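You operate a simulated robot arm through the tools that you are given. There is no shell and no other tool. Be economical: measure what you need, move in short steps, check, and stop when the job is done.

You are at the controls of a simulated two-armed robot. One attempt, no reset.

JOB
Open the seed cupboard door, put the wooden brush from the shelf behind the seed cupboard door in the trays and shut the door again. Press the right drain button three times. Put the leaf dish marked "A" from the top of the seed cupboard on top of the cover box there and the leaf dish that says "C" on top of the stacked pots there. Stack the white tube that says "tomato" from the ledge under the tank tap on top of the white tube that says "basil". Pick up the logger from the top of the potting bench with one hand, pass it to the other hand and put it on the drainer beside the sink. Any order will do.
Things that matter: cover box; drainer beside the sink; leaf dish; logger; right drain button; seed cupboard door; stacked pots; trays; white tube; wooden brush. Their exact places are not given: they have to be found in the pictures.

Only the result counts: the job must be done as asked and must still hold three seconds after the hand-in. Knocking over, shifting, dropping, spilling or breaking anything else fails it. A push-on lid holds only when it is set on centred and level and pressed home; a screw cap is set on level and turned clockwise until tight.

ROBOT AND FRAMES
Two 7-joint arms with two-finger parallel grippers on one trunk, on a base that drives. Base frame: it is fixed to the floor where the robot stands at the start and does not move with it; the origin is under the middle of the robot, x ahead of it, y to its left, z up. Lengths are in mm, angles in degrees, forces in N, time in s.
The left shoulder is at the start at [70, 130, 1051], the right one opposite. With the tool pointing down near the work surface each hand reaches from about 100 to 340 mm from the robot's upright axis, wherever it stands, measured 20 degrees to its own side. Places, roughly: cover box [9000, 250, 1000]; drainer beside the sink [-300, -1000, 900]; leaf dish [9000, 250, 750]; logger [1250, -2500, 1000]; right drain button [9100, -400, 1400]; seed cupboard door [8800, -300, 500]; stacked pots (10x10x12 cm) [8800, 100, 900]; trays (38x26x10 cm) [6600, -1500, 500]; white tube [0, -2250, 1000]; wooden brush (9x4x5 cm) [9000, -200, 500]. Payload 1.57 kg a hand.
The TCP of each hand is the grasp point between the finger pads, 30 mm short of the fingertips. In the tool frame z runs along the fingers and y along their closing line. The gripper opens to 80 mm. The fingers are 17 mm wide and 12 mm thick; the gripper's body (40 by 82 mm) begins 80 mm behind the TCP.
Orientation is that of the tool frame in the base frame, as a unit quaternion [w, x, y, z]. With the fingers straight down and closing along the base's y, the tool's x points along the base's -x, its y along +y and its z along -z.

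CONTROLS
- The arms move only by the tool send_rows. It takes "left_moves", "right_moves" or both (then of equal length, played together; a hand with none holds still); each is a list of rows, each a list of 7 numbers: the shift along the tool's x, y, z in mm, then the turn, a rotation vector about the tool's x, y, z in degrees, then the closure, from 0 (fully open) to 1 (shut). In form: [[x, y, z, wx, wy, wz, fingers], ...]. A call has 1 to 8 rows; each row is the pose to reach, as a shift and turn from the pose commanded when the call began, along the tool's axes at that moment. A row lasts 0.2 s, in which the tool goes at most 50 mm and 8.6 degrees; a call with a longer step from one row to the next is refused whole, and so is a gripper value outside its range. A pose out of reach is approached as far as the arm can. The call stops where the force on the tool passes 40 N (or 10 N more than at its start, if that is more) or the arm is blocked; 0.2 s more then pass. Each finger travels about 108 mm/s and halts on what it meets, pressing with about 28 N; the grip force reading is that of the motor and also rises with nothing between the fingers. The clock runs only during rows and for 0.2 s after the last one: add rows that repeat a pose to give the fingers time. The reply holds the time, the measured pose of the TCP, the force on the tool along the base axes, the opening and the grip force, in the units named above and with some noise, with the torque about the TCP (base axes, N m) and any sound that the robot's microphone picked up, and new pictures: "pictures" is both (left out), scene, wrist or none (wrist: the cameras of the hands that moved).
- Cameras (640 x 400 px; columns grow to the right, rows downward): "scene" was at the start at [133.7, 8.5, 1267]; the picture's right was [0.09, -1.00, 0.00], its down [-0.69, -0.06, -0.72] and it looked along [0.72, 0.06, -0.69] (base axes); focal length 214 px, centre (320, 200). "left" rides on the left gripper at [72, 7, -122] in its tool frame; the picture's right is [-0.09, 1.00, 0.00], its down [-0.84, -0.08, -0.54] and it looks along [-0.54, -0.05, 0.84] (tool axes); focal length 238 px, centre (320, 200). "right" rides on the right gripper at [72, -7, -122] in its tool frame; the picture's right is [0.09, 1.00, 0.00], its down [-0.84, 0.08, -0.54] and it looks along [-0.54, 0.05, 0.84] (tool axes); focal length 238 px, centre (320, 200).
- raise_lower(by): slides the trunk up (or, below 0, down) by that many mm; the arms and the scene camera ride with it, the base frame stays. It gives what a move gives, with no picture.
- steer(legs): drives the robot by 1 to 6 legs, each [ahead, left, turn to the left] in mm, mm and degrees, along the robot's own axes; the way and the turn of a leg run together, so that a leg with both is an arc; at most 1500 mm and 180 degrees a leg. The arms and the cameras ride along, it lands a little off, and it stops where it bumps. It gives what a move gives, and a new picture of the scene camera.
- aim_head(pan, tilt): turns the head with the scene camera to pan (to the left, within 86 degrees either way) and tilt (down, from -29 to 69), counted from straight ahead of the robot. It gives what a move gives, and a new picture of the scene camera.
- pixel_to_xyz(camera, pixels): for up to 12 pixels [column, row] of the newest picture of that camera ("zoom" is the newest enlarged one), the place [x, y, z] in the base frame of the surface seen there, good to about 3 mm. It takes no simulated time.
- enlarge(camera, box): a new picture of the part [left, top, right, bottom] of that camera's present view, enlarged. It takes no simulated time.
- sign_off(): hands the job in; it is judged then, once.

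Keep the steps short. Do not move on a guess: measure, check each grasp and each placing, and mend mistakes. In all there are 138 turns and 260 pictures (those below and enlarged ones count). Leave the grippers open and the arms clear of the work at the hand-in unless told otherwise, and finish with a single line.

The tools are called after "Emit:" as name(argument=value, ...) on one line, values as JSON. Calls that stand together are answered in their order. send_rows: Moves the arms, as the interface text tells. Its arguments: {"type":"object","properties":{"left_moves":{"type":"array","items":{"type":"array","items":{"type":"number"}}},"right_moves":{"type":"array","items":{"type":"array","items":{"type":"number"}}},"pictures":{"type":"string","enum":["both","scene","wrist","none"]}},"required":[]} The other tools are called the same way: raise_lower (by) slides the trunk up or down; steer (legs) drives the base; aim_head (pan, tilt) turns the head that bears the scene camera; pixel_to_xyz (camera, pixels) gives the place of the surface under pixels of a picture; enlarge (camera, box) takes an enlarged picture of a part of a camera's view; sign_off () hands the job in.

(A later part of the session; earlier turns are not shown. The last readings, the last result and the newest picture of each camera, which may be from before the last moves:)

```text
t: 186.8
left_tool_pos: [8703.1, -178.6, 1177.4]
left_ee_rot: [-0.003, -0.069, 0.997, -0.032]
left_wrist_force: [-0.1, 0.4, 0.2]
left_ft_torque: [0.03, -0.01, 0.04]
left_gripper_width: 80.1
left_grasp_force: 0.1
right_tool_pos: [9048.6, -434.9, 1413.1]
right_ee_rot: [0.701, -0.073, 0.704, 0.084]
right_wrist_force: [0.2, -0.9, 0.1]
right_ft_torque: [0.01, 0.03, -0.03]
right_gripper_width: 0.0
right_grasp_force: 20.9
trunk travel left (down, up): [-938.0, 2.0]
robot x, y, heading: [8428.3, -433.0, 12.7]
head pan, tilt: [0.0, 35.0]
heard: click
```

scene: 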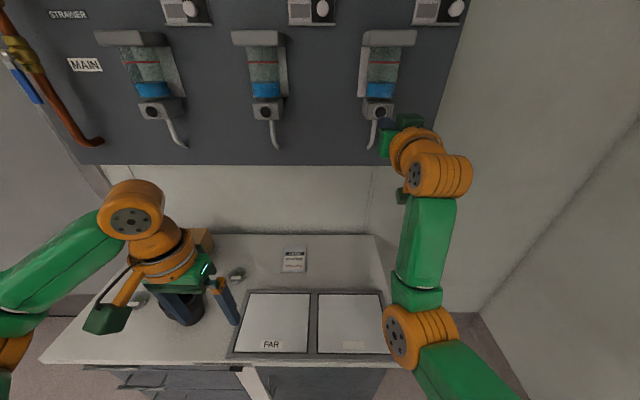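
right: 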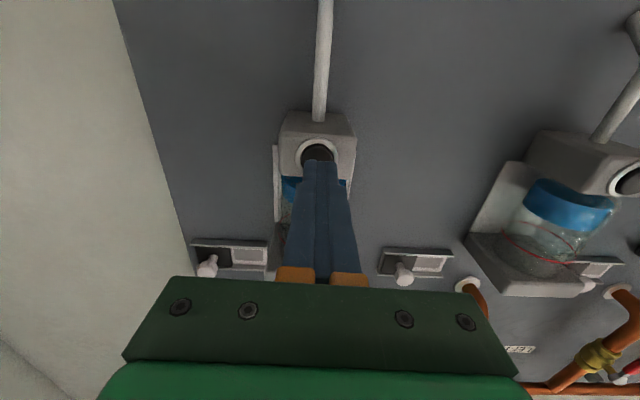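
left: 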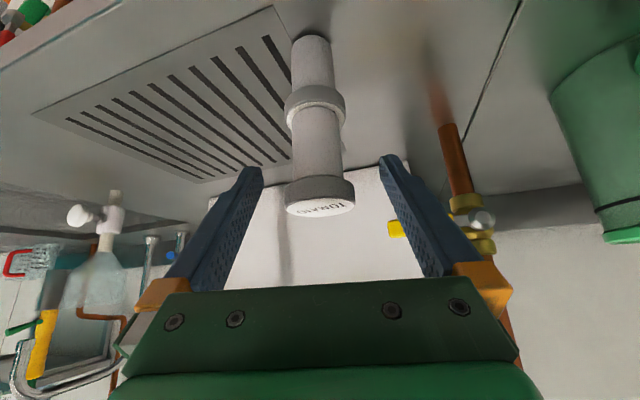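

Three clicks counted. Retract the right hand and pitch it to 40° down, open.

Emit:
send_rows(right_moves=[[0, 0, -40, 0, 0, 0, 1], [0, 0, -80, 0, 8, 0, 1], [0, 0, -120, 0, 16, 0, 0.5], [20, 0, -150, 0, 24, 0, 0], [50, 0, -170, 0, 32, 0, 0], [80, 0, -180, 0, 40, 0, 0], [80, 0, -180, 0, 40, 0, 0]], pictures="none")

Emit:
steer(legs=[[-150, 330, 0]])

Emit:
enlarge(camera="right", box=[0, 0, 640, 400])

```text
t: 188.3
left_tool_pos: [8703.2, -178.8, 1176.8]
left_ee_rot: [-0.003, -0.068, 0.997, -0.032]
left_wrist_force: [0.0, 0.8, -0.5]
left_ft_torque: [0.01, -0.02, 0.03]
left_gripper_width: 80.0
left_grasp_force: 0.1
right_tool_pos: [8946.8, -461.2, 1312.3]
right_ee_rot: [0.417, -0.097, 0.902, 0.052]
right_wrist_force: [0.0, 0.5, -0.9]
right_ft_torque: [-0.02, -0.03, 0.06]
right_gripper_width: 80.0
right_grasp_force: 0.0
right hand out of reach, approached as far as the arm can: row 4, 5, 6, 7
trunk travel left (down, up): [-938.0, 2.0]
robot x, y, heading: [8428.1, -430.4, 12.4]
head pan, tilt: [0.0, 35.0]
```

```text
t: 190.7
left_tool_pos: [8491.2, 101.7, 1177.8]
left_ee_rot: [-0.004, -0.068, 0.997, -0.031]
left_wrist_force: [0.0, 0.6, -0.7]
left_ft_torque: [0.01, 0.03, 0.0]
left_gripper_width: 80.2
left_grasp_force: 0.1
right_tool_pos: [8733.7, -181.4, 1313.5]
right_ee_rot: [0.417, -0.097, 0.902, 0.054]
right_wrist_force: [0.0, -0.3, -0.4]
right_ft_torque: [0.03, -0.01, 0.01]
right_gripper_width: 80.1
right_grasp_force: 0.1
trunk travel left (down, up): [-938.0, 2.0]
robot x, y, heading: [8217.3, -149.4, 12.1]
head pan, tilt: [0.0, 35.0]
```

scene: 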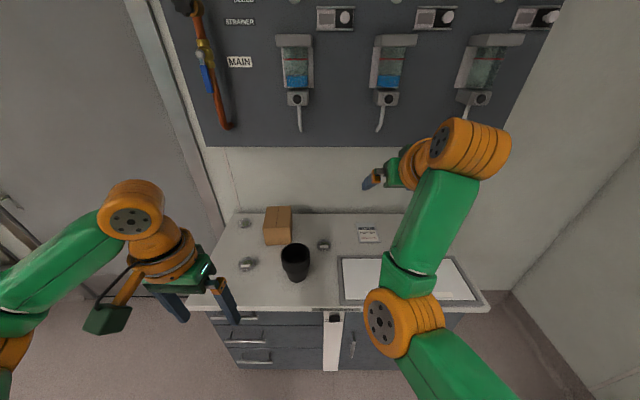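

```text
1.00 times, centred on (320, 200) of right (not enlarged: the box is as wide or as high as the picture)
```

zoom: 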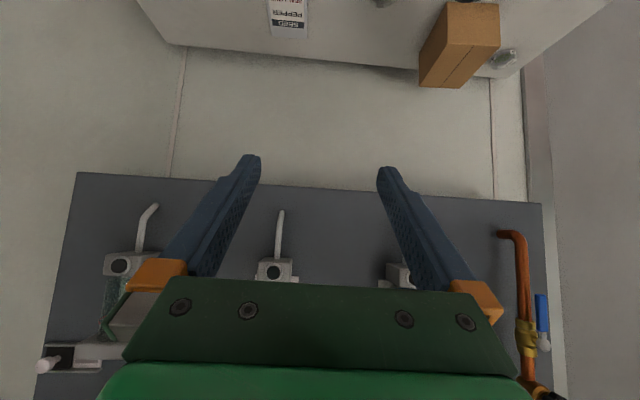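

Measure dishes, box and pots precisely from here.

Emit:
enlarge(camera="scene", box=[225, 200, 345, 290])

Emit:
pixel_to_xyz(camera="zoom", pixels=[[105, 125], [110, 340], [525, 235], [495, 235], [555, 235], [525, 250], [285, 50], [240, 100], [350, 95], [375, 250], [310, 255], [440, 255]])

```text
4.44 times, centred on (285, 245) of scene
```

zoom: 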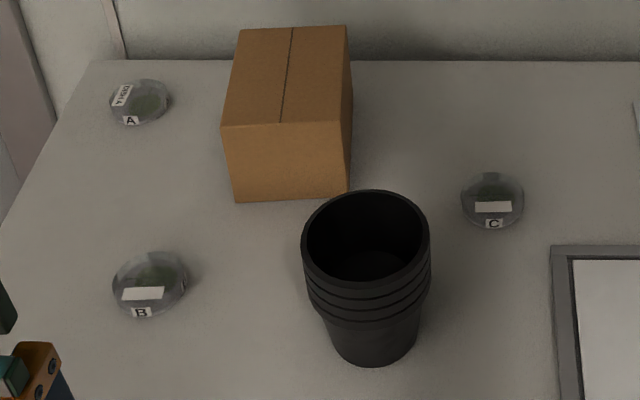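

```text
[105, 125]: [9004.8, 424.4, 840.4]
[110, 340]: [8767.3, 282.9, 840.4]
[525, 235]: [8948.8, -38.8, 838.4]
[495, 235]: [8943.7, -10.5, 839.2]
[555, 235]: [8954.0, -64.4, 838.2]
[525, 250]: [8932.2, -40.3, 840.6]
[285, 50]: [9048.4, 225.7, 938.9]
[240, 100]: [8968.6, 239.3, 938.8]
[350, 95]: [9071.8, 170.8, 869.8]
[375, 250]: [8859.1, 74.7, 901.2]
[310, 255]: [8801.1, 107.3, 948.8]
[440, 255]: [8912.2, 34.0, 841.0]
```

Emit:
pixel_to_xyz(camera="zoom", pixels=[[492, 195], [465, 200], [519, 200], [492, 180], [492, 215], [139, 97], [116, 102], [165, 100], [303, 245], [428, 245], [365, 194], [365, 276]])

Emit:
pixel_to_xyz(camera="zoom", pixels=[[225, 124], [345, 122], [242, 32], [345, 28], [236, 200], [348, 190], [500, 172], [494, 228], [139, 82], [133, 120], [139, 110]])

```text
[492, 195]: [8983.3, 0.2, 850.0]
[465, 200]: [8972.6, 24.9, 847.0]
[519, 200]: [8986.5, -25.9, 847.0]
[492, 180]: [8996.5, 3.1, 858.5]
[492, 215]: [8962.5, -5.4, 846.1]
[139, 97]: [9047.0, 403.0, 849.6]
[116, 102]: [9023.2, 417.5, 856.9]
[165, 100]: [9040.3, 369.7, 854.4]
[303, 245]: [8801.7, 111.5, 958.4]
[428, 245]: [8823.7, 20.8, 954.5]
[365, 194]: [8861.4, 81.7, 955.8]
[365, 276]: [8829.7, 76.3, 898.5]
```

```text
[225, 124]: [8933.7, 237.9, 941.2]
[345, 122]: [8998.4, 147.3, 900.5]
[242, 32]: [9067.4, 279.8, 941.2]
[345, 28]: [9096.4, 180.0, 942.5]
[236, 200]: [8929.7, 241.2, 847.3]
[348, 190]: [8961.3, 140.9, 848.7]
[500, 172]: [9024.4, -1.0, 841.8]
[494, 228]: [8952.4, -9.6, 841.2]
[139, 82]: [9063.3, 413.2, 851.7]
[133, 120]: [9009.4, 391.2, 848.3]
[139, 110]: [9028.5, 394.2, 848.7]
```

C centre ≈(8980,−1), A ≈(9037,395), counter z 840, box top 941 centred (9015,210), pots rim z 956 centred (8814,68), inside floor ~900. Pitch the left hand, lower the trunk, drive in for A.

Emit:
send_rows(left_moves=[[-17, 0, 0, -0.9, -8.5, -0.4, 0], [-34, 0, 0, -1.7, -17, -0.9, 0], [-51, 0, 0, -2.6, -25.4, -1.3, 0], [-68, 0, 0, -3.5, -33.9, -1.8, 0], [-85, 0, 0, -4.3, -42.4, -2.2, 0], [-100, 0, 0, -5.2, -50.8, -2.7, 0], [-100, 0, 0, -5.2, -50.8, -2.7, 0]], pictures="none")

Emit:
raise_lower(by=-190)

Emit:
steer(legs=[[310, 256, 0.3]])

Emit:
enlarge(camera="left", box=[0, 0, 640, 400])

```text
t: 192.2
left_tool_pos: [8587.0, 120.0, 1176.2]
left_ee_rot: [0.422, -0.097, 0.9, 0.045]
left_wrist_force: [-0.2, 0.0, 0.0]
left_ft_torque: [0.03, 0.01, 0.02]
left_gripper_width: 80.0
left_grasp_force: 0.2
right_tool_pos: [8731.4, -177.6, 1314.4]
right_ee_rot: [0.418, -0.098, 0.901, 0.053]
right_wrist_force: [-0.5, -0.2, 0.6]
right_ft_torque: [-0.03, 0.01, 0.0]
right_gripper_width: 80.1
right_grasp_force: 0.2
trunk travel left (down, up): [-938.0, 2.0]
robot x, y, heading: [8217.2, -146.9, 12.3]
head pan, tilt: [0.0, 35.0]
```

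```text
t: 194.3
left_tool_pos: [8586.7, 118.6, 987.8]
left_ee_rot: [0.421, -0.096, 0.901, 0.044]
left_wrist_force: [0.0, -0.4, 0.5]
left_ft_torque: [0.03, 0.02, 0.0]
left_gripper_width: 79.9
left_grasp_force: 0.0
right_tool_pos: [8731.8, -179.1, 1123.6]
right_ee_rot: [0.417, -0.097, 0.902, 0.053]
right_wrist_force: [-1.0, 0.0, -0.2]
right_ft_torque: [-0.01, 0.02, 0.0]
right_gripper_width: 80.1
right_grasp_force: 0.0
trunk travel left (down, up): [-748.0, 192.0]
robot x, y, heading: [8215.2, -143.8, 12.4]
head pan, tilt: [0.0, 35.0]
```

```text
t: 196.8
left_tool_pos: [8827.6, 442.9, 987.7]
left_ee_rot: [0.42, -0.105, 0.9, 0.048]
left_wrist_force: [0.4, 0.6, -0.5]
left_ft_torque: [0.01, -0.01, 0.0]
left_gripper_width: 79.9
left_grasp_force: 0.1
right_tool_pos: [8977.3, 147.8, 1123.6]
right_ee_rot: [0.417, -0.106, 0.901, 0.057]
right_wrist_force: [0.9, -0.1, 0.3]
right_ft_torque: [-0.02, -0.01, 0.01]
right_gripper_width: 80.0
right_grasp_force: 0.0
trunk travel left (down, up): [-748.0, 192.0]
robot x, y, heading: [8457.3, 167.4, 13.0]
head pan, tilt: [0.0, 35.0]
```

scene: 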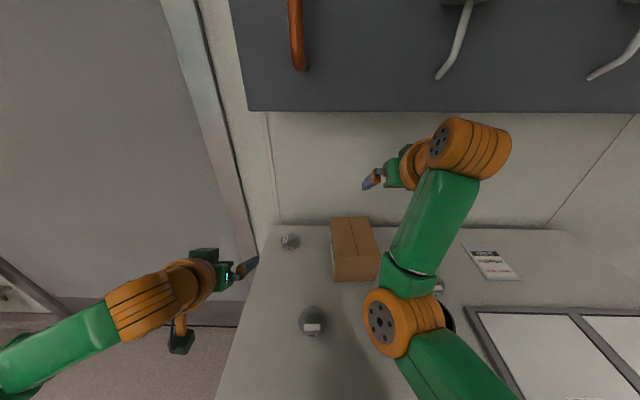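

```text
1.00 times, centred on (320, 200) of left (not enlarged: the box is as wide or as high as the picture)
```

zoom: 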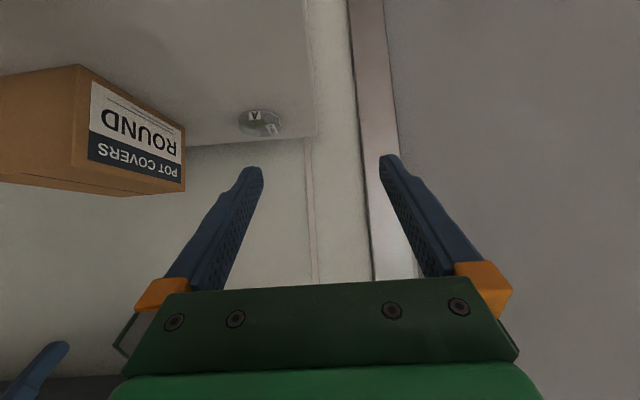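

Dish A at (261,122) in the wrist view. Measure it.

Emit:
enlarge(camera="left", box=[225, 95, 297, 145])

Emit:
pixel_to_xyz(camera="zoom", pixels=[[320, 200], [140, 220], [490, 215], [320, 140], [320, 270], [250, 130], [400, 260], [320, 330]])

```text
8.00 times, centred on (261, 120) of left
```

zoom: 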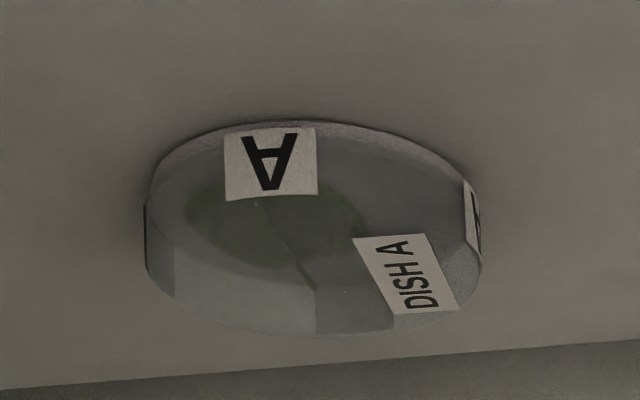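

```text
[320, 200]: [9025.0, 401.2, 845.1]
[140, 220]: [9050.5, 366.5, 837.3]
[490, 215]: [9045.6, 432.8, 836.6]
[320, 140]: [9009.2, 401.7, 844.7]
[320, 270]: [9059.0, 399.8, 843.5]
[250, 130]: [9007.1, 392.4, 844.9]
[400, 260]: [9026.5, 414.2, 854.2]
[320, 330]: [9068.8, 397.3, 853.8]
```

A: centre ≈(9037,399), Ø62, top 854. Align and approach to 60 mm short.

Emit:
send_rows(left_moves=[[-4, -30, 0, 0, 0, 0, 0], [-8, -60, 20, 0, 0, 0, 0], [-12, -90, 50, 0, 0, 0, 0], [-16, -90, 90, 0, 0, 0, 0], [-19, -90, 120, 0, 0, 0, 0], [-19, -90, 150, 0, 0, 0, 0], [-19, -90, 150, 0, 0, 0, 0]], pictures="wrist")

Emit:
pixel_to_xyz(camera="left", pixels=[[320, 150], [320, 160], [320, 170], [300, 160], [340, 160]])

```text
t: 198.4
left_tool_pos: [8972.6, 385.5, 905.7]
left_ee_rot: [0.42, -0.104, 0.9, 0.048]
left_wrist_force: [0.5, -0.3, 0.6]
left_ft_torque: [-0.02, -0.02, 0.03]
left_gripper_width: 79.9
left_grasp_force: 0.1
right_tool_pos: [8977.4, 149.6, 1123.5]
right_ee_rot: [0.418, -0.106, 0.901, 0.057]
right_wrist_force: [0.0, 0.4, 0.2]
right_ft_torque: [-0.05, 0.04, -0.01]
right_gripper_width: 79.7
right_grasp_force: 0.2
trunk travel left (down, up): [-748.0, 192.0]
robot x, y, heading: [8461.8, 168.1, 13.1]
head pan, tilt: [0.0, 35.0]
```

left: 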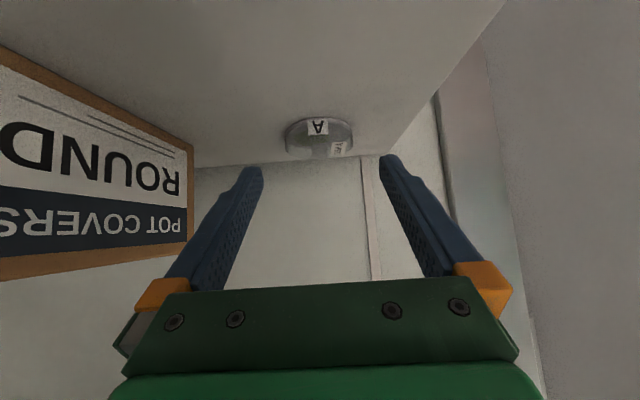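

```text
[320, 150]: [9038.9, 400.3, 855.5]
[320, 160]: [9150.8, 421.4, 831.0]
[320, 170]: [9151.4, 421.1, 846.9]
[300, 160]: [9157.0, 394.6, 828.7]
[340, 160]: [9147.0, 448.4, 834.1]
```

Centred. Advance 58 mm and close gently.

Emit:
send_rows(left_moves=[[0, -1, 30, 0, 0, 0, 0], [0, -1, 50, 0, 0, 0, 0], [0, -1, 58, 0, 0, 0, 0], [0, -1, 58, 0, 0, 0, 0.3], [0, -1, 58, 0, 0, 0, 0.7], [0, -1, 58, 0, 0, 0, 1], [0, -1, 58, 0, 0, 0, 1]], pictures="wrist")

```text
t: 200.0
left_tool_pos: [9014.5, 393.8, 868.1]
left_ee_rot: [0.42, -0.105, 0.9, 0.048]
left_wrist_force: [-0.2, 0.9, 0.7]
left_ft_torque: [-0.03, -0.03, -0.02]
left_gripper_width: 57.5
left_grasp_force: 28.2
right_tool_pos: [8978.6, 148.0, 1124.1]
right_ee_rot: [0.417, -0.106, 0.901, 0.057]
right_wrist_force: [0.6, -0.4, -0.8]
right_ft_torque: [0.0, -0.01, 0.02]
right_gripper_width: 80.0
right_grasp_force: 0.0
trunk travel left (down, up): [-748.0, 192.0]
robot x, y, heading: [8462.7, 172.7, 13.1]
head pan, tilt: [0.0, 35.0]
```

left: 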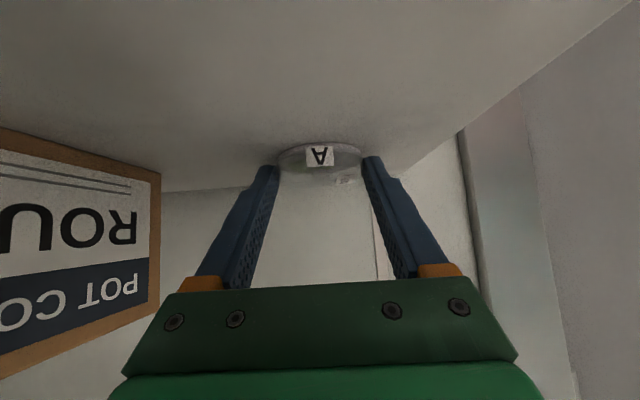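

Gripped at 57.5 mm. Lift 130 mm.

Emit:
send_rows(left_moves=[[-8, 0, -6, 0, 0, 0, 1], [-28, 0, -23, 0, 0, 0, 1], [-50, 0, -42, 0, 0, 0, 1], [-75, 0, -63, 0, 0, 0, 1], [-100, 0, -84, 0, 0, 0, 1], [-100, 0, -84, 0, 0, 0, 1]], pictures="both")

```text
t: 201.4
left_tool_pos: [9015.9, 394.0, 997.2]
left_ee_rot: [0.421, -0.104, 0.9, 0.048]
left_wrist_force: [-0.4, 0.3, -0.1]
left_ft_torque: [-0.03, 0.02, -0.01]
left_gripper_width: 57.9
left_grasp_force: 28.2
right_tool_pos: [8977.6, 149.1, 1123.3]
right_ee_rot: [0.418, -0.106, 0.901, 0.056]
right_wrist_force: [-0.4, 0.0, 0.4]
right_ft_torque: [0.03, 0.02, -0.02]
right_gripper_width: 79.9
right_grasp_force: 0.1
trunk travel left (down, up): [-748.0, 192.0]
robot x, y, heading: [8459.5, 167.2, 13.3]
head pan, tilt: [0.0, 35.0]
```

scene: 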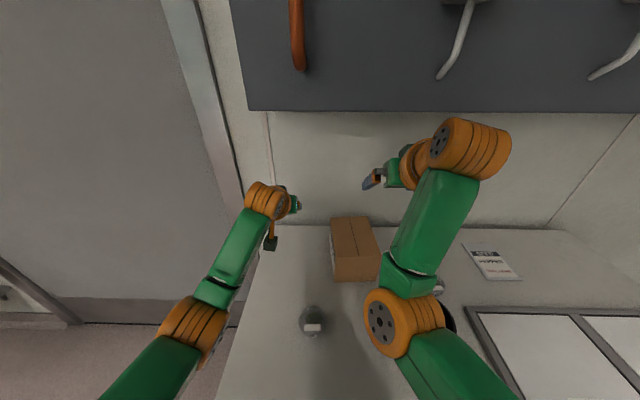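
left: 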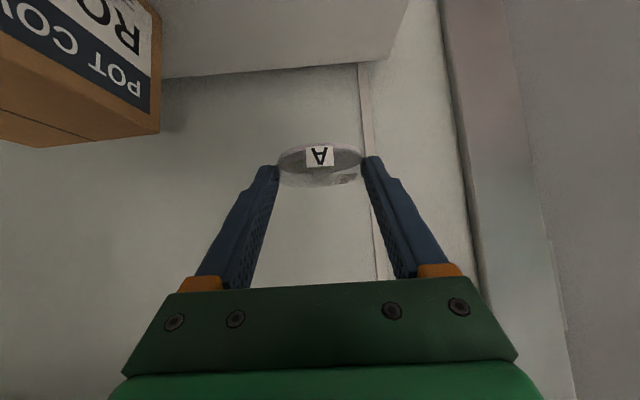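

Held level. Move right hand out of the way (to the right) and bring the dish above the box.

Emit:
send_rows(right_moves=[[0, -30, 0, 0, 0, 0, 0], [0, -65, -10, 0, 0, 0, 0], [0, -100, -20, 0, 0, 0, 0], [0, -130, -30, 0, 0, 0, 0], [0, -160, -40, 0, 0, 0, 0], [0, -160, -40, 0, 0, 0, 0], [0, -160, -40, 0, 0, 0, 0], [0, -160, -40, 0, 0, 0, 0]], left_moves=[[-5, 0, -5, 0, 0, 0, 1], [-5, 0, -5, 0, 0, 0, 1], [4, -36, -15, 0, 0, 0, 1], [12, -72, -25, 0, 0, 0, 1], [20, -108, -35, 0, 0, 0, 1], [29, -144, -45, 0, 0, 0, 1], [37, -180, -56, 0, 0, 0, 1], [37, -180, -56, 0, 0, 0, 1]], pictures="both")

```text
t: 203.2
left_tool_pos: [8993.0, 204.5, 1007.0]
left_ee_rot: [0.422, -0.105, 0.899, 0.048]
left_wrist_force: [0.2, 0.3, -0.6]
left_ft_torque: [0.0, 0.02, 0.01]
left_gripper_width: 57.8
left_grasp_force: 27.8
right_tool_pos: [8985.3, -14.6, 1149.0]
right_ee_rot: [0.417, -0.105, 0.901, 0.056]
right_wrist_force: [0.6, 0.6, 0.2]
right_ft_torque: [0.01, 0.02, 0.01]
right_gripper_width: 79.7
right_grasp_force: 0.0
trunk travel left (down, up): [-748.0, 192.0]
robot x, y, heading: [8458.4, 171.0, 13.2]
head pan, tilt: [0.0, 35.0]
```

scene: 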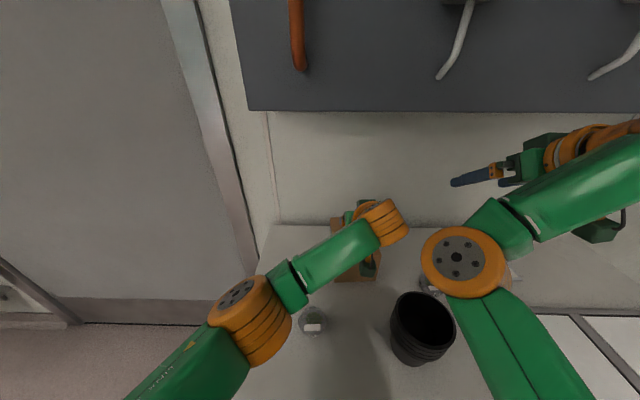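
right: 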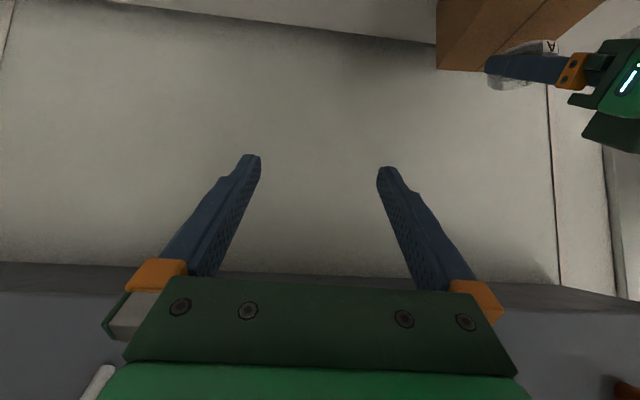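
left: 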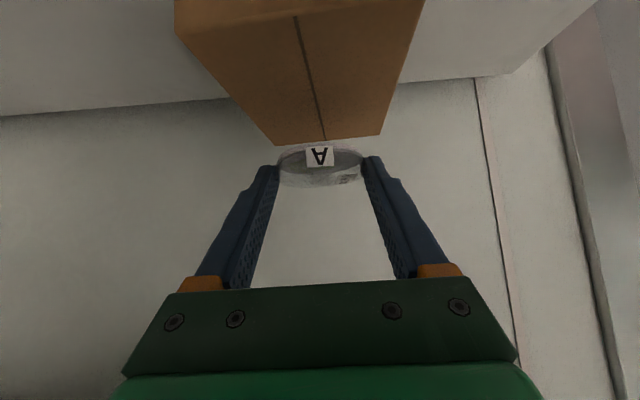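

Over the box. Lower 34 mm then slowly to contact.

Emit:
send_rows(left_moves=[[9, 0, 7, 0, 0, 0, 1], [18, 0, 15, 0, 0, 0, 1], [26, 0, 21.8, 0, 0, 0, 1], [27.5, 0, 23.1, 0, 0, 0, 1], [29, 0, 24.4, 0, 0, 0, 1], [29, 0, 24.4, 0, 0, 0, 1]], pictures="wrist")

```text
t: 204.6
left_tool_pos: [8992.0, 204.4, 967.6]
left_ee_rot: [0.421, -0.103, 0.9, 0.047]
left_wrist_force: [-0.1, 0.3, 0.3]
left_ft_torque: [0.0, 0.01, 0.02]
left_gripper_width: 57.5
left_grasp_force: 27.8
right_tool_pos: [8984.5, -15.6, 1150.1]
right_ee_rot: [0.417, -0.106, 0.901, 0.056]
right_wrist_force: [-0.6, -0.6, -0.8]
right_ft_torque: [0.02, 0.03, 0.0]
right_gripper_width: 80.1
right_grasp_force: 0.0
trunk travel left (down, up): [-748.0, 192.0]
robot x, y, heading: [8457.6, 168.8, 13.2]
head pan, tilt: [0.0, 35.0]
```

left: 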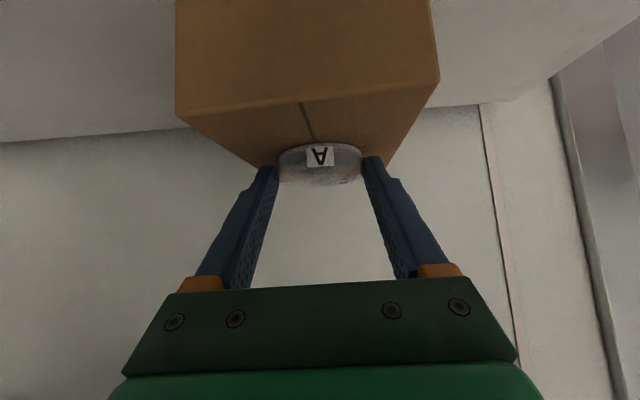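

Emit:
pixel_to_xyz(camera="left", pixels=[[300, 110], [310, 138], [320, 155], [262, 162], [386, 160], [180, 110], [435, 82], [320, 178]])

Emit:
send_rows(left_moves=[[0.8, 0, 0.6, 0, 0, 0, 1], [1.5, 0, 1.3, 0, 0, 0, 1], [2.3, 0, 1.9, 0, 0, 0, 1], [2.3, 0, 1.9, 0, 0, 0, 1]], pictures="none")

```text
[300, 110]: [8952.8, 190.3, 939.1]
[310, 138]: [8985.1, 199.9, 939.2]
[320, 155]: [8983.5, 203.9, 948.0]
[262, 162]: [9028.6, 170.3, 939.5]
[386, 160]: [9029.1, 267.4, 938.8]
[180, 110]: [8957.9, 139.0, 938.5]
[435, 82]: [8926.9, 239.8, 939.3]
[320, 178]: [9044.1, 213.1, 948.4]
```

```text
t: 205.6
left_tool_pos: [8990.2, 203.6, 967.0]
left_ee_rot: [0.422, -0.104, 0.899, 0.048]
left_wrist_force: [4.3, 1.0, 11.2]
left_ft_torque: [0.05, -0.26, -0.04]
left_gripper_width: 57.8
left_grasp_force: 28.0
right_tool_pos: [8984.2, -15.5, 1149.3]
right_ee_rot: [0.418, -0.105, 0.901, 0.055]
right_wrist_force: [0.7, 0.2, 0.3]
right_ft_torque: [-0.01, 0.0, -0.01]
right_gripper_width: 79.9
right_grasp_force: 0.1
trunk travel left (down, up): [-748.0, 192.0]
robot x, y, heading: [8461.9, 169.5, 13.5]
head pan, tilt: [0.0, 35.0]
```

Contact, dish centred on the box. Ease, open, retract.

Emit:
send_rows(left_moves=[[-0.8, 0, -0.6, 0, 0, 0, 1], [-0.8, 0, -0.6, 0, 0, 0, 0.4], [-0.8, 0, -0.6, 0, 0, 0, 0], [-0.8, 0, -0.6, 0, 0, 0, 0], [-0.8, 0, -30, 0, 0, 0, 0], [-10, 0, -70, 0, 0, 0, 0], [-20, 30, -115, 0, 0, 0, 0], [-20, 70, -140, 0, 0, 0, 0]], pictures="both")

```text
refused: row 7 steps farther than a row can; nothing moved
```

Emit:
send_rows(left_moves=[[-0.8, 0, -0.6, 0, 0, 0, 1], [-0.8, 0, -0.6, 0, 0, 0, 0.4], [-0.8, 0, -0.6, 0, 0, 0, 0], [-0.8, 0, -0.6, 0, 0, 0, 0], [-0.8, 0, -30, 0, 0, 0, 0], [-10, 0, -65, 0, 0, 0, 0], [-20, 20, -100, 0, 0, 0, 0], [-20, 50, -135, 0, 0, 0, 0]], pictures="both")

```text
t: 207.4
left_tool_pos: [8911.6, 233.5, 1057.4]
left_ee_rot: [0.421, -0.104, 0.9, 0.047]
left_wrist_force: [0.0, 0.1, -0.8]
left_ft_torque: [-0.02, 0.03, -0.01]
left_gripper_width: 80.2
left_grasp_force: 0.1
left hand out of reach, approached as far as the arm can: row 8
right_tool_pos: [8985.2, -14.7, 1149.6]
right_ee_rot: [0.417, -0.105, 0.901, 0.055]
right_wrist_force: [0.4, 0.1, -0.3]
right_ft_torque: [-0.01, -0.01, 0.01]
right_gripper_width: 80.0
right_grasp_force: 0.0
trunk travel left (down, up): [-748.0, 192.0]
robot x, y, heading: [8457.1, 170.6, 13.3]
head pan, tilt: [0.0, 35.0]
```

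scene: 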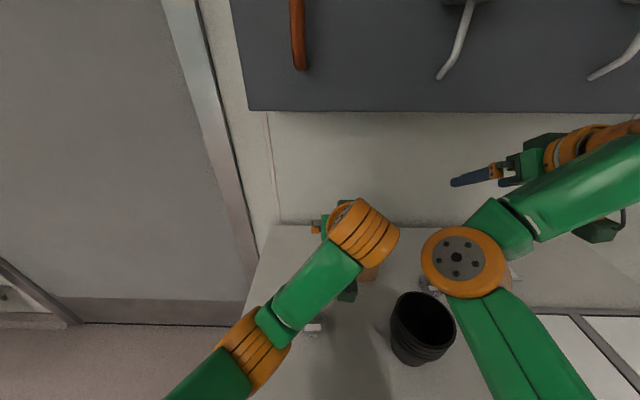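
left: 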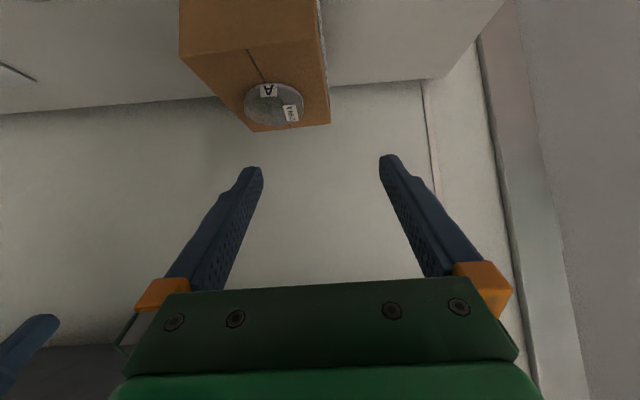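

A rests on the box. Now inspect the pot opening to plan C.

Emit:
enlarge(camera="scene", box=[375, 265, 475, 370])

Emit:
pixel_to_xyz(camera="zoom", pixels=[[215, 130], [240, 130], [270, 130], [300, 130], [330, 130], [360, 130], [385, 130], [405, 130], [300, 95], [300, 110], [300, 170], [300, 200]])

```text
3.81 times, centred on (425, 318) of scene
```

zoom: 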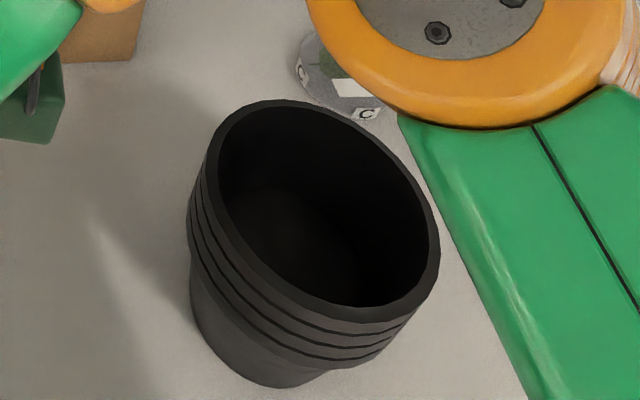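

```text
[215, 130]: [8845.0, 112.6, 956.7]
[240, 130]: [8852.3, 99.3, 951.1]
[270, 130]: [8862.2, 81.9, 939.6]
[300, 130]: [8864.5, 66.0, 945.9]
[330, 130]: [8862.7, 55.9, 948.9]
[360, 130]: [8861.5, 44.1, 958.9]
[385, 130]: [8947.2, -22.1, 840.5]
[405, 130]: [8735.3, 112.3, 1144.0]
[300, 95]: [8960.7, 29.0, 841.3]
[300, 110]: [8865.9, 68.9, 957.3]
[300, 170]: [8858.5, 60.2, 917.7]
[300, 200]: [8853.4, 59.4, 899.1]
```

Pot tapers inside (opening R≈46). Now pick up C with the right hand: descend to ~80 mm above and look.

Emit:
send_rows(right_moves=[[34, 3, 22, 0, 0, 0, 0], [67, 5, 44, 0, 0, 0, 0], [101, 8, 67, 0, 0, 0, 0], [134, 10, 89, 0, 0, 0, 0], [168, 13, 111, 0, 0, 0, 0], [168, 13, 111, 0, 0, 0, 0]], pictures="wrist")

Emit:
enlarge(camera="right", box=[260, 60, 380, 160])

Emit:
pixel_to_xyz(camera="zoom", pixels=[[320, 200], [250, 200], [390, 200], [320, 130], [320, 270], [320, 300], [200, 200], [440, 200]])

```text
t: 208.8
left_tool_pos: [8913.0, 232.1, 1056.4]
left_ee_rot: [0.421, -0.104, 0.9, 0.048]
left_wrist_force: [-0.3, 0.5, -0.5]
left_ft_torque: [0.01, 0.01, 0.01]
left_gripper_width: 79.8
left_grasp_force: 0.0
right_tool_pos: [8958.6, -1.2, 947.2]
right_ee_rot: [0.417, -0.105, 0.901, 0.056]
right_wrist_force: [0.4, 0.7, 0.1]
right_ft_torque: [0.0, -0.01, 0.01]
right_gripper_width: 79.8
right_grasp_force: 0.1
trunk travel left (down, up): [-748.0, 192.0]
robot x, y, heading: [8456.3, 166.6, 13.3]
head pan, tilt: [0.0, 35.0]
```

right: 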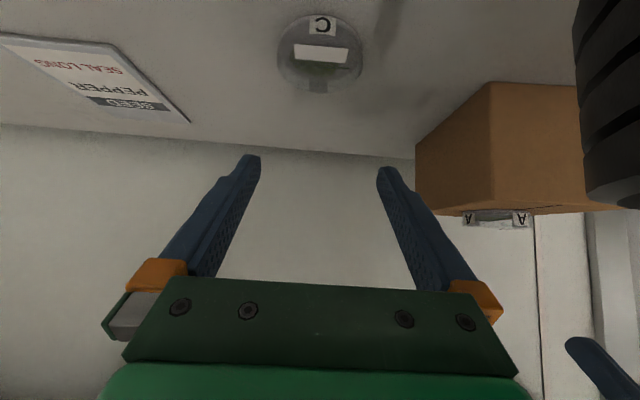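

```text
4.00 times, centred on (320, 110) of right
```

zoom: 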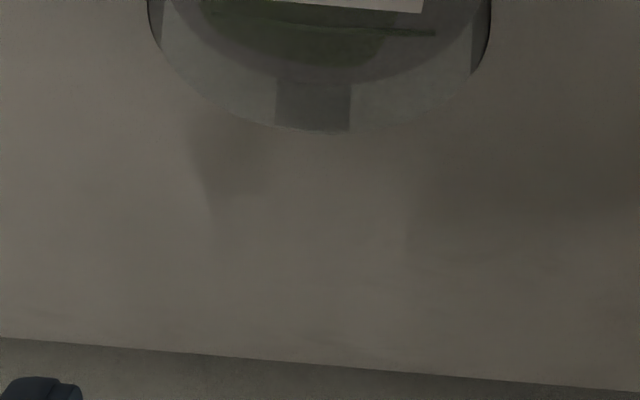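

```text
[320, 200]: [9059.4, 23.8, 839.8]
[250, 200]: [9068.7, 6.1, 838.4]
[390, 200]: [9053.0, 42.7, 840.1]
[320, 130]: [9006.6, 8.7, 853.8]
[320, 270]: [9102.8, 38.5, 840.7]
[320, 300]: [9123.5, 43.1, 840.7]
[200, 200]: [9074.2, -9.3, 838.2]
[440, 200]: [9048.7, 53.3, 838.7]
```

C centre ≈(8978,2), well aligned. Descend straight and close.

Emit:
send_rows(right_moves=[[25, -2, 20, 0, 0, 0, 0], [50, -2, 41, 0, 0, 0, 0], [61, -2, 50, 0, 0, 0, 0], [61, -2, 50, 0, 0, 0, 0.3], [61, -2, 50, 0, 0, 0, 0.7], [61, -2, 50, 0, 0, 0, 1], [61, -2, 50, 0, 0, 0, 1]], pictures="wrist")

```text
t: 210.4
left_tool_pos: [8912.9, 232.5, 1057.1]
left_ee_rot: [0.42, -0.105, 0.9, 0.048]
left_wrist_force: [-0.3, -0.4, 0.2]
left_ft_torque: [0.03, 0.01, 0.01]
left_gripper_width: 80.1
left_grasp_force: 0.0
right_tool_pos: [8959.2, -4.4, 869.7]
right_ee_rot: [0.417, -0.105, 0.901, 0.056]
right_wrist_force: [-0.1, -0.2, -0.7]
right_ft_torque: [0.02, -0.01, 0.0]
right_gripper_width: 57.8
right_grasp_force: 28.4
trunk travel left (down, up): [-748.0, 192.0]
robot x, y, heading: [8460.6, 165.2, 13.3]
head pan, tilt: [0.0, 35.0]
```

right: 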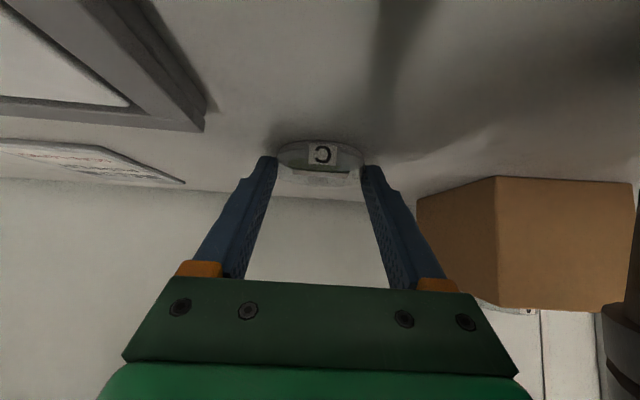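

Gripped. Lift 150 mm, then let the base carry it over the pots (back 145, left 101).

Emit:
send_rows(right_moves=[[-8, 0, -6, 0, 0, 0, 1], [-30, 0, -26, 0, 0, 0, 1], [-58, 1, -49, 0, 0, 0, 1], [-86, 1, -73, 0, 0, 0, 1], [-114, 2, -97, 0, 0, 0, 1], [-114, 2, -97, 0, 0, 0, 1]], pictures="none")

Emit:
steer(legs=[[-145, 101, 0]])

Emit:
enlarge(camera="right", box=[0, 0, 640, 400])

Emit:
pixel_to_xyz(camera="zoom", pixels=[[320, 150], [280, 155], [360, 155], [320, 145], [320, 178]])

```text
t: 211.8
left_tool_pos: [8912.5, 232.4, 1057.3]
left_ee_rot: [0.42, -0.104, 0.9, 0.047]
left_wrist_force: [1.0, -0.3, 0.4]
left_ft_torque: [0.0, 0.05, 0.02]
left_gripper_width: 80.1
left_grasp_force: 0.0
right_tool_pos: [8960.1, -7.1, 1017.8]
right_ee_rot: [0.417, -0.105, 0.901, 0.055]
right_wrist_force: [0.2, -0.4, -0.4]
right_ft_torque: [0.02, 0.03, 0.0]
right_gripper_width: 57.7
right_grasp_force: 28.4
trunk travel left (down, up): [-748.0, 192.0]
robot x, y, heading: [8459.8, 169.0, 13.3]
head pan, tilt: [0.0, 35.0]
```

```text
t: 213.3
left_tool_pos: [8751.8, 296.8, 1056.5]
left_ee_rot: [0.421, -0.104, 0.9, 0.048]
left_wrist_force: [0.7, -0.9, -0.3]
left_ft_torque: [-0.02, 0.0, 0.02]
left_gripper_width: 79.9
left_grasp_force: 0.2
right_tool_pos: [8798.6, 59.2, 1016.7]
right_ee_rot: [0.417, -0.105, 0.901, 0.057]
right_wrist_force: [1.1, -0.5, -0.1]
right_ft_torque: [0.0, 0.0, 0.01]
right_gripper_width: 58.0
right_grasp_force: 27.9
trunk travel left (down, up): [-748.0, 192.0]
robot x, y, heading: [8295.0, 235.0, 13.2]
head pan, tilt: [0.0, 35.0]
```

scene: 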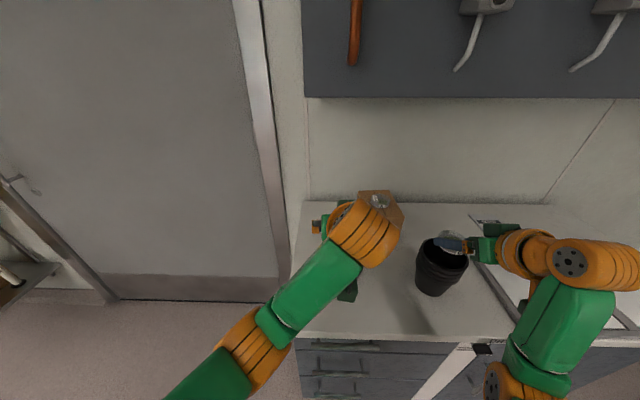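

```text
1.00 times, centred on (320, 200) of right (not enlarged: the box is as wide or as high as the picture)
```

zoom: 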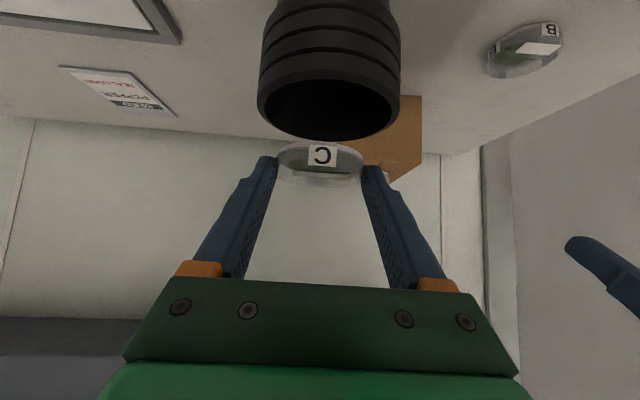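

```text
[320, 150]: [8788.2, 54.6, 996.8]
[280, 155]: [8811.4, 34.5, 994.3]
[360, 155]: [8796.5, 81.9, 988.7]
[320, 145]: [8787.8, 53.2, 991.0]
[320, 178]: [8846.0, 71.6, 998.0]
```

Emit:
pixel_to_xyz(camera="zoom", pixels=[[260, 100], [398, 100], [300, 136], [350, 138], [330, 74], [300, 76], [365, 76], [385, 122], [268, 120], [330, 110], [330, 90], [310, 172]])

```text
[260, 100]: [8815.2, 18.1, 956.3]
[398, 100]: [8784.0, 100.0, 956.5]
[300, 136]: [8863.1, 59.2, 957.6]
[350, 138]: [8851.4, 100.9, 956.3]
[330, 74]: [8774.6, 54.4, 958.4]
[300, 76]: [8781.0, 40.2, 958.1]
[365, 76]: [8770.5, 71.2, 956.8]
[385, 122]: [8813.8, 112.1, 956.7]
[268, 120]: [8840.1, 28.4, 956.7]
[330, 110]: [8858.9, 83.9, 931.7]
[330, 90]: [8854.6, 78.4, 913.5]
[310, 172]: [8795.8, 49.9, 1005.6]
```

Pot rim centre (8817,65); dish centre (8817,62.5). Shift 2 mm and lower to rim height, feeling for contact.

Emit:
send_rows(right_moves=[[11, 2, 9, 0, 0, 0, 1], [21.4, 2, 18, 0, 0, 0, 1], [24, 2, 20.5, 0, 0, 0, 1], [27, 2, 23, 0, 0, 0, 1], [27, 2, 23, 0, 0, 0, 1]], pictures="wrist")

```text
t: 214.5
left_tool_pos: [8746.7, 299.6, 1059.2]
left_ee_rot: [0.422, -0.105, 0.899, 0.047]
left_wrist_force: [0.5, -0.4, -0.3]
left_ft_torque: [0.01, 0.02, 0.0]
left_gripper_width: 80.1
left_grasp_force: 0.1
right_tool_pos: [8792.8, 61.8, 985.2]
right_ee_rot: [0.42, -0.106, 0.9, 0.055]
right_wrist_force: [5.0, -2.4, 21.0]
right_ft_torque: [-0.16, -0.55, -0.07]
right_gripper_width: 57.8
right_grasp_force: 27.8
trunk travel left (down, up): [-748.0, 192.0]
robot x, y, heading: [8297.8, 235.8, 13.4]
head pan, tilt: [0.0, 35.0]
```

right: 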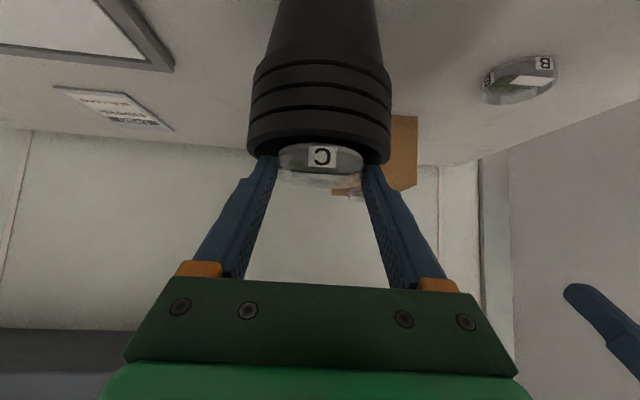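

Contact at exactly rim height. Ease 1 mm and open gently, then look.

Emit:
send_rows(right_moves=[[-2.2, 0, -1.9, 0, 0, 0, 1], [-2.2, 0, -1.9, 0, 0, 0, 0.35], [-2.2, 0, -1.9, 0, 0, 0, 0.2], [-2.2, 0, -1.9, 0, 0, 0, 0.1]], pictures="wrist")

Emit:
pixel_to_xyz(camera="right", pixels=[[320, 150], [320, 175], [300, 165], [345, 165]])

```text
t: 215.5
left_tool_pos: [8747.2, 299.7, 1056.6]
left_ee_rot: [0.421, -0.106, 0.899, 0.048]
left_wrist_force: [-1.3, 0.4, -0.5]
left_ft_torque: [0.0, 0.03, -0.01]
left_gripper_width: 80.0
left_grasp_force: 0.1
right_tool_pos: [8793.8, 62.5, 985.3]
right_ee_rot: [0.418, -0.107, 0.901, 0.056]
right_wrist_force: [0.3, 0.4, 2.6]
right_ft_torque: [0.01, -0.04, 0.04]
right_gripper_width: 71.3
right_grasp_force: 0.1
trunk travel left (down, up): [-748.0, 192.0]
robot x, y, heading: [8297.5, 233.2, 13.2]
head pan, tilt: [0.0, 35.0]
```

right: 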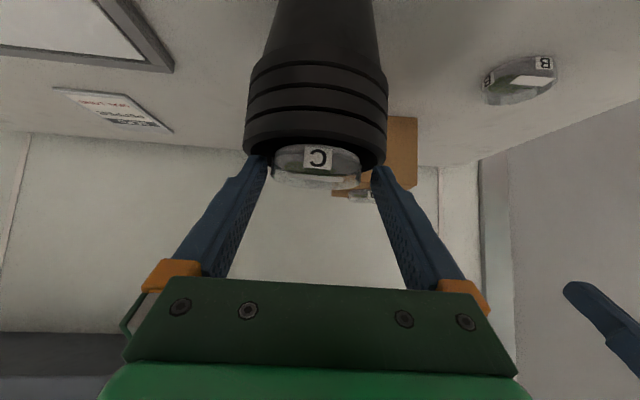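

```text
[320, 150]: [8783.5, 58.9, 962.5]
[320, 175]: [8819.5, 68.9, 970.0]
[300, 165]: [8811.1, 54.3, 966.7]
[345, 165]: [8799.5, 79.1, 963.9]
```

The dish rests on top at rim level. Withdraw along the tool axis.

Emit:
send_rows(right_moves=[[-3, 0, -8, 0, 0, 0, 0.05], [-6, 0, -30, 0, 0, 0, 0], [-10, 0, -65, 0, 0, 0, 0], [-15, -10, -100, 0, 0, 0, 0]], pictures="wrist")

Emit:
steer(legs=[[-230, -220, -1]])

Emit:
enlarge(camera="scene", box=[240, 190, 360, 290])

```text
t: 216.5
left_tool_pos: [8748.4, 297.9, 1057.8]
left_ee_rot: [0.421, -0.105, 0.899, 0.049]
left_wrist_force: [-0.3, -0.7, 0.3]
left_ft_torque: [-0.01, -0.02, 0.01]
left_gripper_width: 80.0
left_grasp_force: 0.1
right_tool_pos: [8732.6, 35.2, 1061.4]
right_ee_rot: [0.417, -0.105, 0.901, 0.056]
right_wrist_force: [1.0, 0.8, -0.1]
right_ft_torque: [-0.02, 0.0, -0.01]
right_gripper_width: 80.0
right_grasp_force: 0.0
trunk travel left (down, up): [-748.0, 192.0]
robot x, y, heading: [8297.9, 236.7, 13.6]
head pan, tilt: [0.0, 35.0]
```

right: 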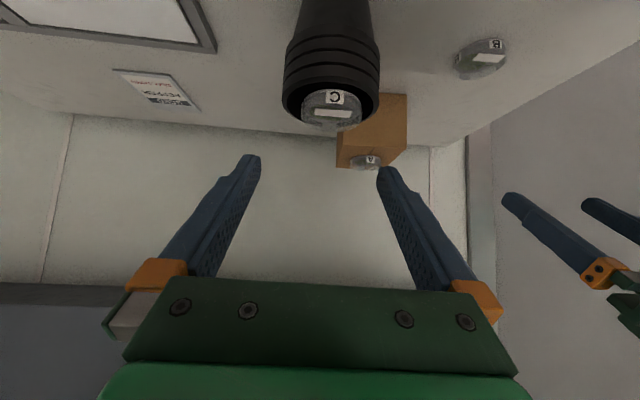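

```text
t: 218.6
left_tool_pos: [8578.4, 28.1, 1056.4]
left_ee_rot: [0.421, -0.098, 0.901, 0.045]
left_wrist_force: [-0.1, -0.2, -1.0]
left_ft_torque: [-0.03, -0.03, 0.03]
left_gripper_width: 80.0
left_grasp_force: 0.1
right_tool_pos: [8560.1, -235.9, 1060.9]
right_ee_rot: [0.417, -0.099, 0.902, 0.053]
right_wrist_force: [0.8, 0.1, -0.2]
right_ft_torque: [-0.05, -0.03, 0.02]
right_gripper_width: 80.1
right_grasp_force: 0.0
trunk travel left (down, up): [-748.0, 192.0]
robot x, y, heading: [8126.0, -26.7, 12.3]
head pan, tilt: [0.0, 35.0]
```

scene: 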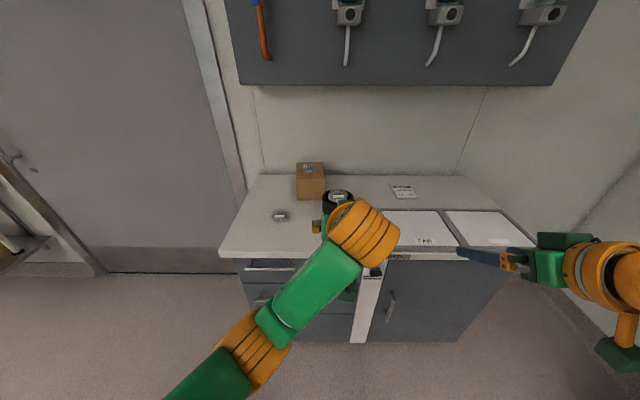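

```text
4.00 times, centred on (300, 240) of scene
```

zoom: 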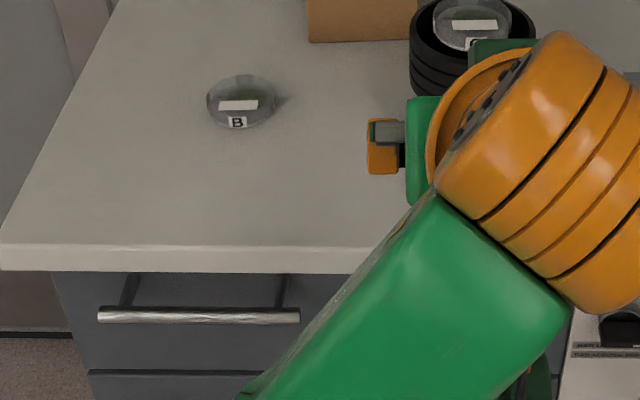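

Dishes done. Now the door: level the right hand (point forward), tuck the left, lower the trunk to handle height (~536).

Emit:
send_rows(right_moves=[[0, 0, 0, 0, -8, 0, 0], [0, 0, 0, 0, -16, 0, 0], [0, 0, 0, 0, -24, 0, 0], [0, 0, 0, 0, -32, 0, 0], [0, 0, 0, 0, -40, 0, 0], [0, 0, 0, 0, -40, 0, 0], [0, 0, 0, 0, -40, 0, 0]], left_moves=[[13, 0, -15, 0, 8.4, 0, 0], [26, 0, -30, 0, 16.8, 0, 0], [39, 0, -45, 0, 25.2, 0, 0], [52, 0, -60, 0, 33.6, 0, 0], [65, 0, -76, 0, 42, 0, 0], [77, 0, -92, 0, 50, 0, 0], [77, 0, -92, 0, 50, 0, 0]], pictures="none")

Emit:
raise_lower(by=-520)

Emit:
aim_head(pan=-10, tilt=20)

Emit:
enlarge(camera="right", box=[0, 0, 640, 400])

```text
t: 220.2
left_tool_pos: [8460.4, 1.7, 1055.8]
left_ee_rot: [0.0, -0.108, 0.994, -0.001]
left_wrist_force: [-0.2, 0.4, 0.3]
left_ft_torque: [-0.04, 0.03, 0.0]
left_gripper_width: 79.9
left_grasp_force: 0.1
left hand out of reach, approached as far as the arm can: row 1, 2
right_tool_pos: [8568.1, -243.8, 1058.5]
right_ee_rot: [0.701, -0.074, 0.704, 0.084]
right_wrist_force: [0.2, 0.3, -0.6]
right_ft_torque: [-0.01, 0.0, -0.02]
right_gripper_width: 80.0
right_grasp_force: 0.0
right hand out of reach, approached as far as the arm can: row 2, 3, 4, 5, 6, 7
trunk travel left (down, up): [-748.0, 192.0]
robot x, y, heading: [8124.4, -28.1, 12.2]
head pan, tilt: [0.0, 35.0]
```

```text
refused: -520 is not a number from -400 to 400
```

```text
t: 221.0
left_tool_pos: [8459.7, 1.7, 1056.8]
left_ee_rot: [0.001, -0.109, 0.994, -0.001]
left_wrist_force: [0.4, 0.7, -0.6]
left_ft_torque: [-0.01, 0.0, 0.0]
left_gripper_width: 80.0
left_grasp_force: 0.0
right_tool_pos: [8567.2, -244.4, 1058.0]
right_ee_rot: [0.701, -0.075, 0.704, 0.086]
right_wrist_force: [-0.4, -0.8, 0.1]
right_ft_torque: [0.0, -0.03, 0.01]
right_gripper_width: 79.8
right_grasp_force: 0.0
trunk travel left (down, up): [-748.0, 192.0]
robot x, y, heading: [8127.6, -27.7, 12.5]
head pan, tilt: [-10.0, 20.0]
```

scene: 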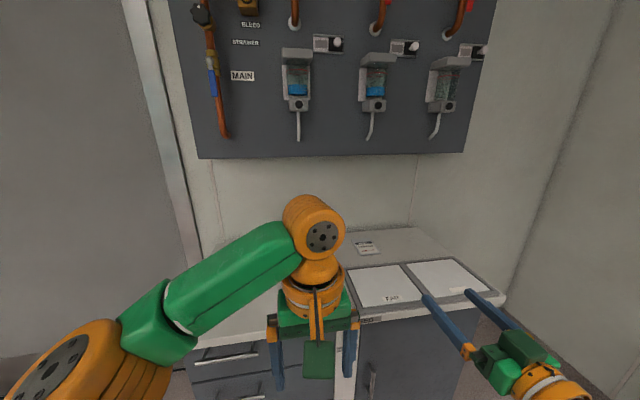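

```text
1.00 times, centred on (320, 200) of right (not enlarged: the box is as wide or as high as the picture)
```

zoom: 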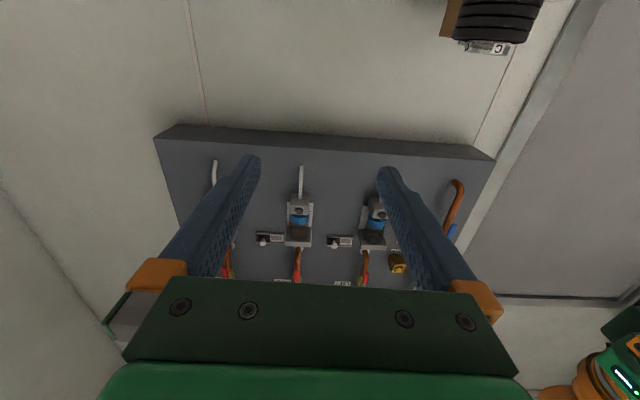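

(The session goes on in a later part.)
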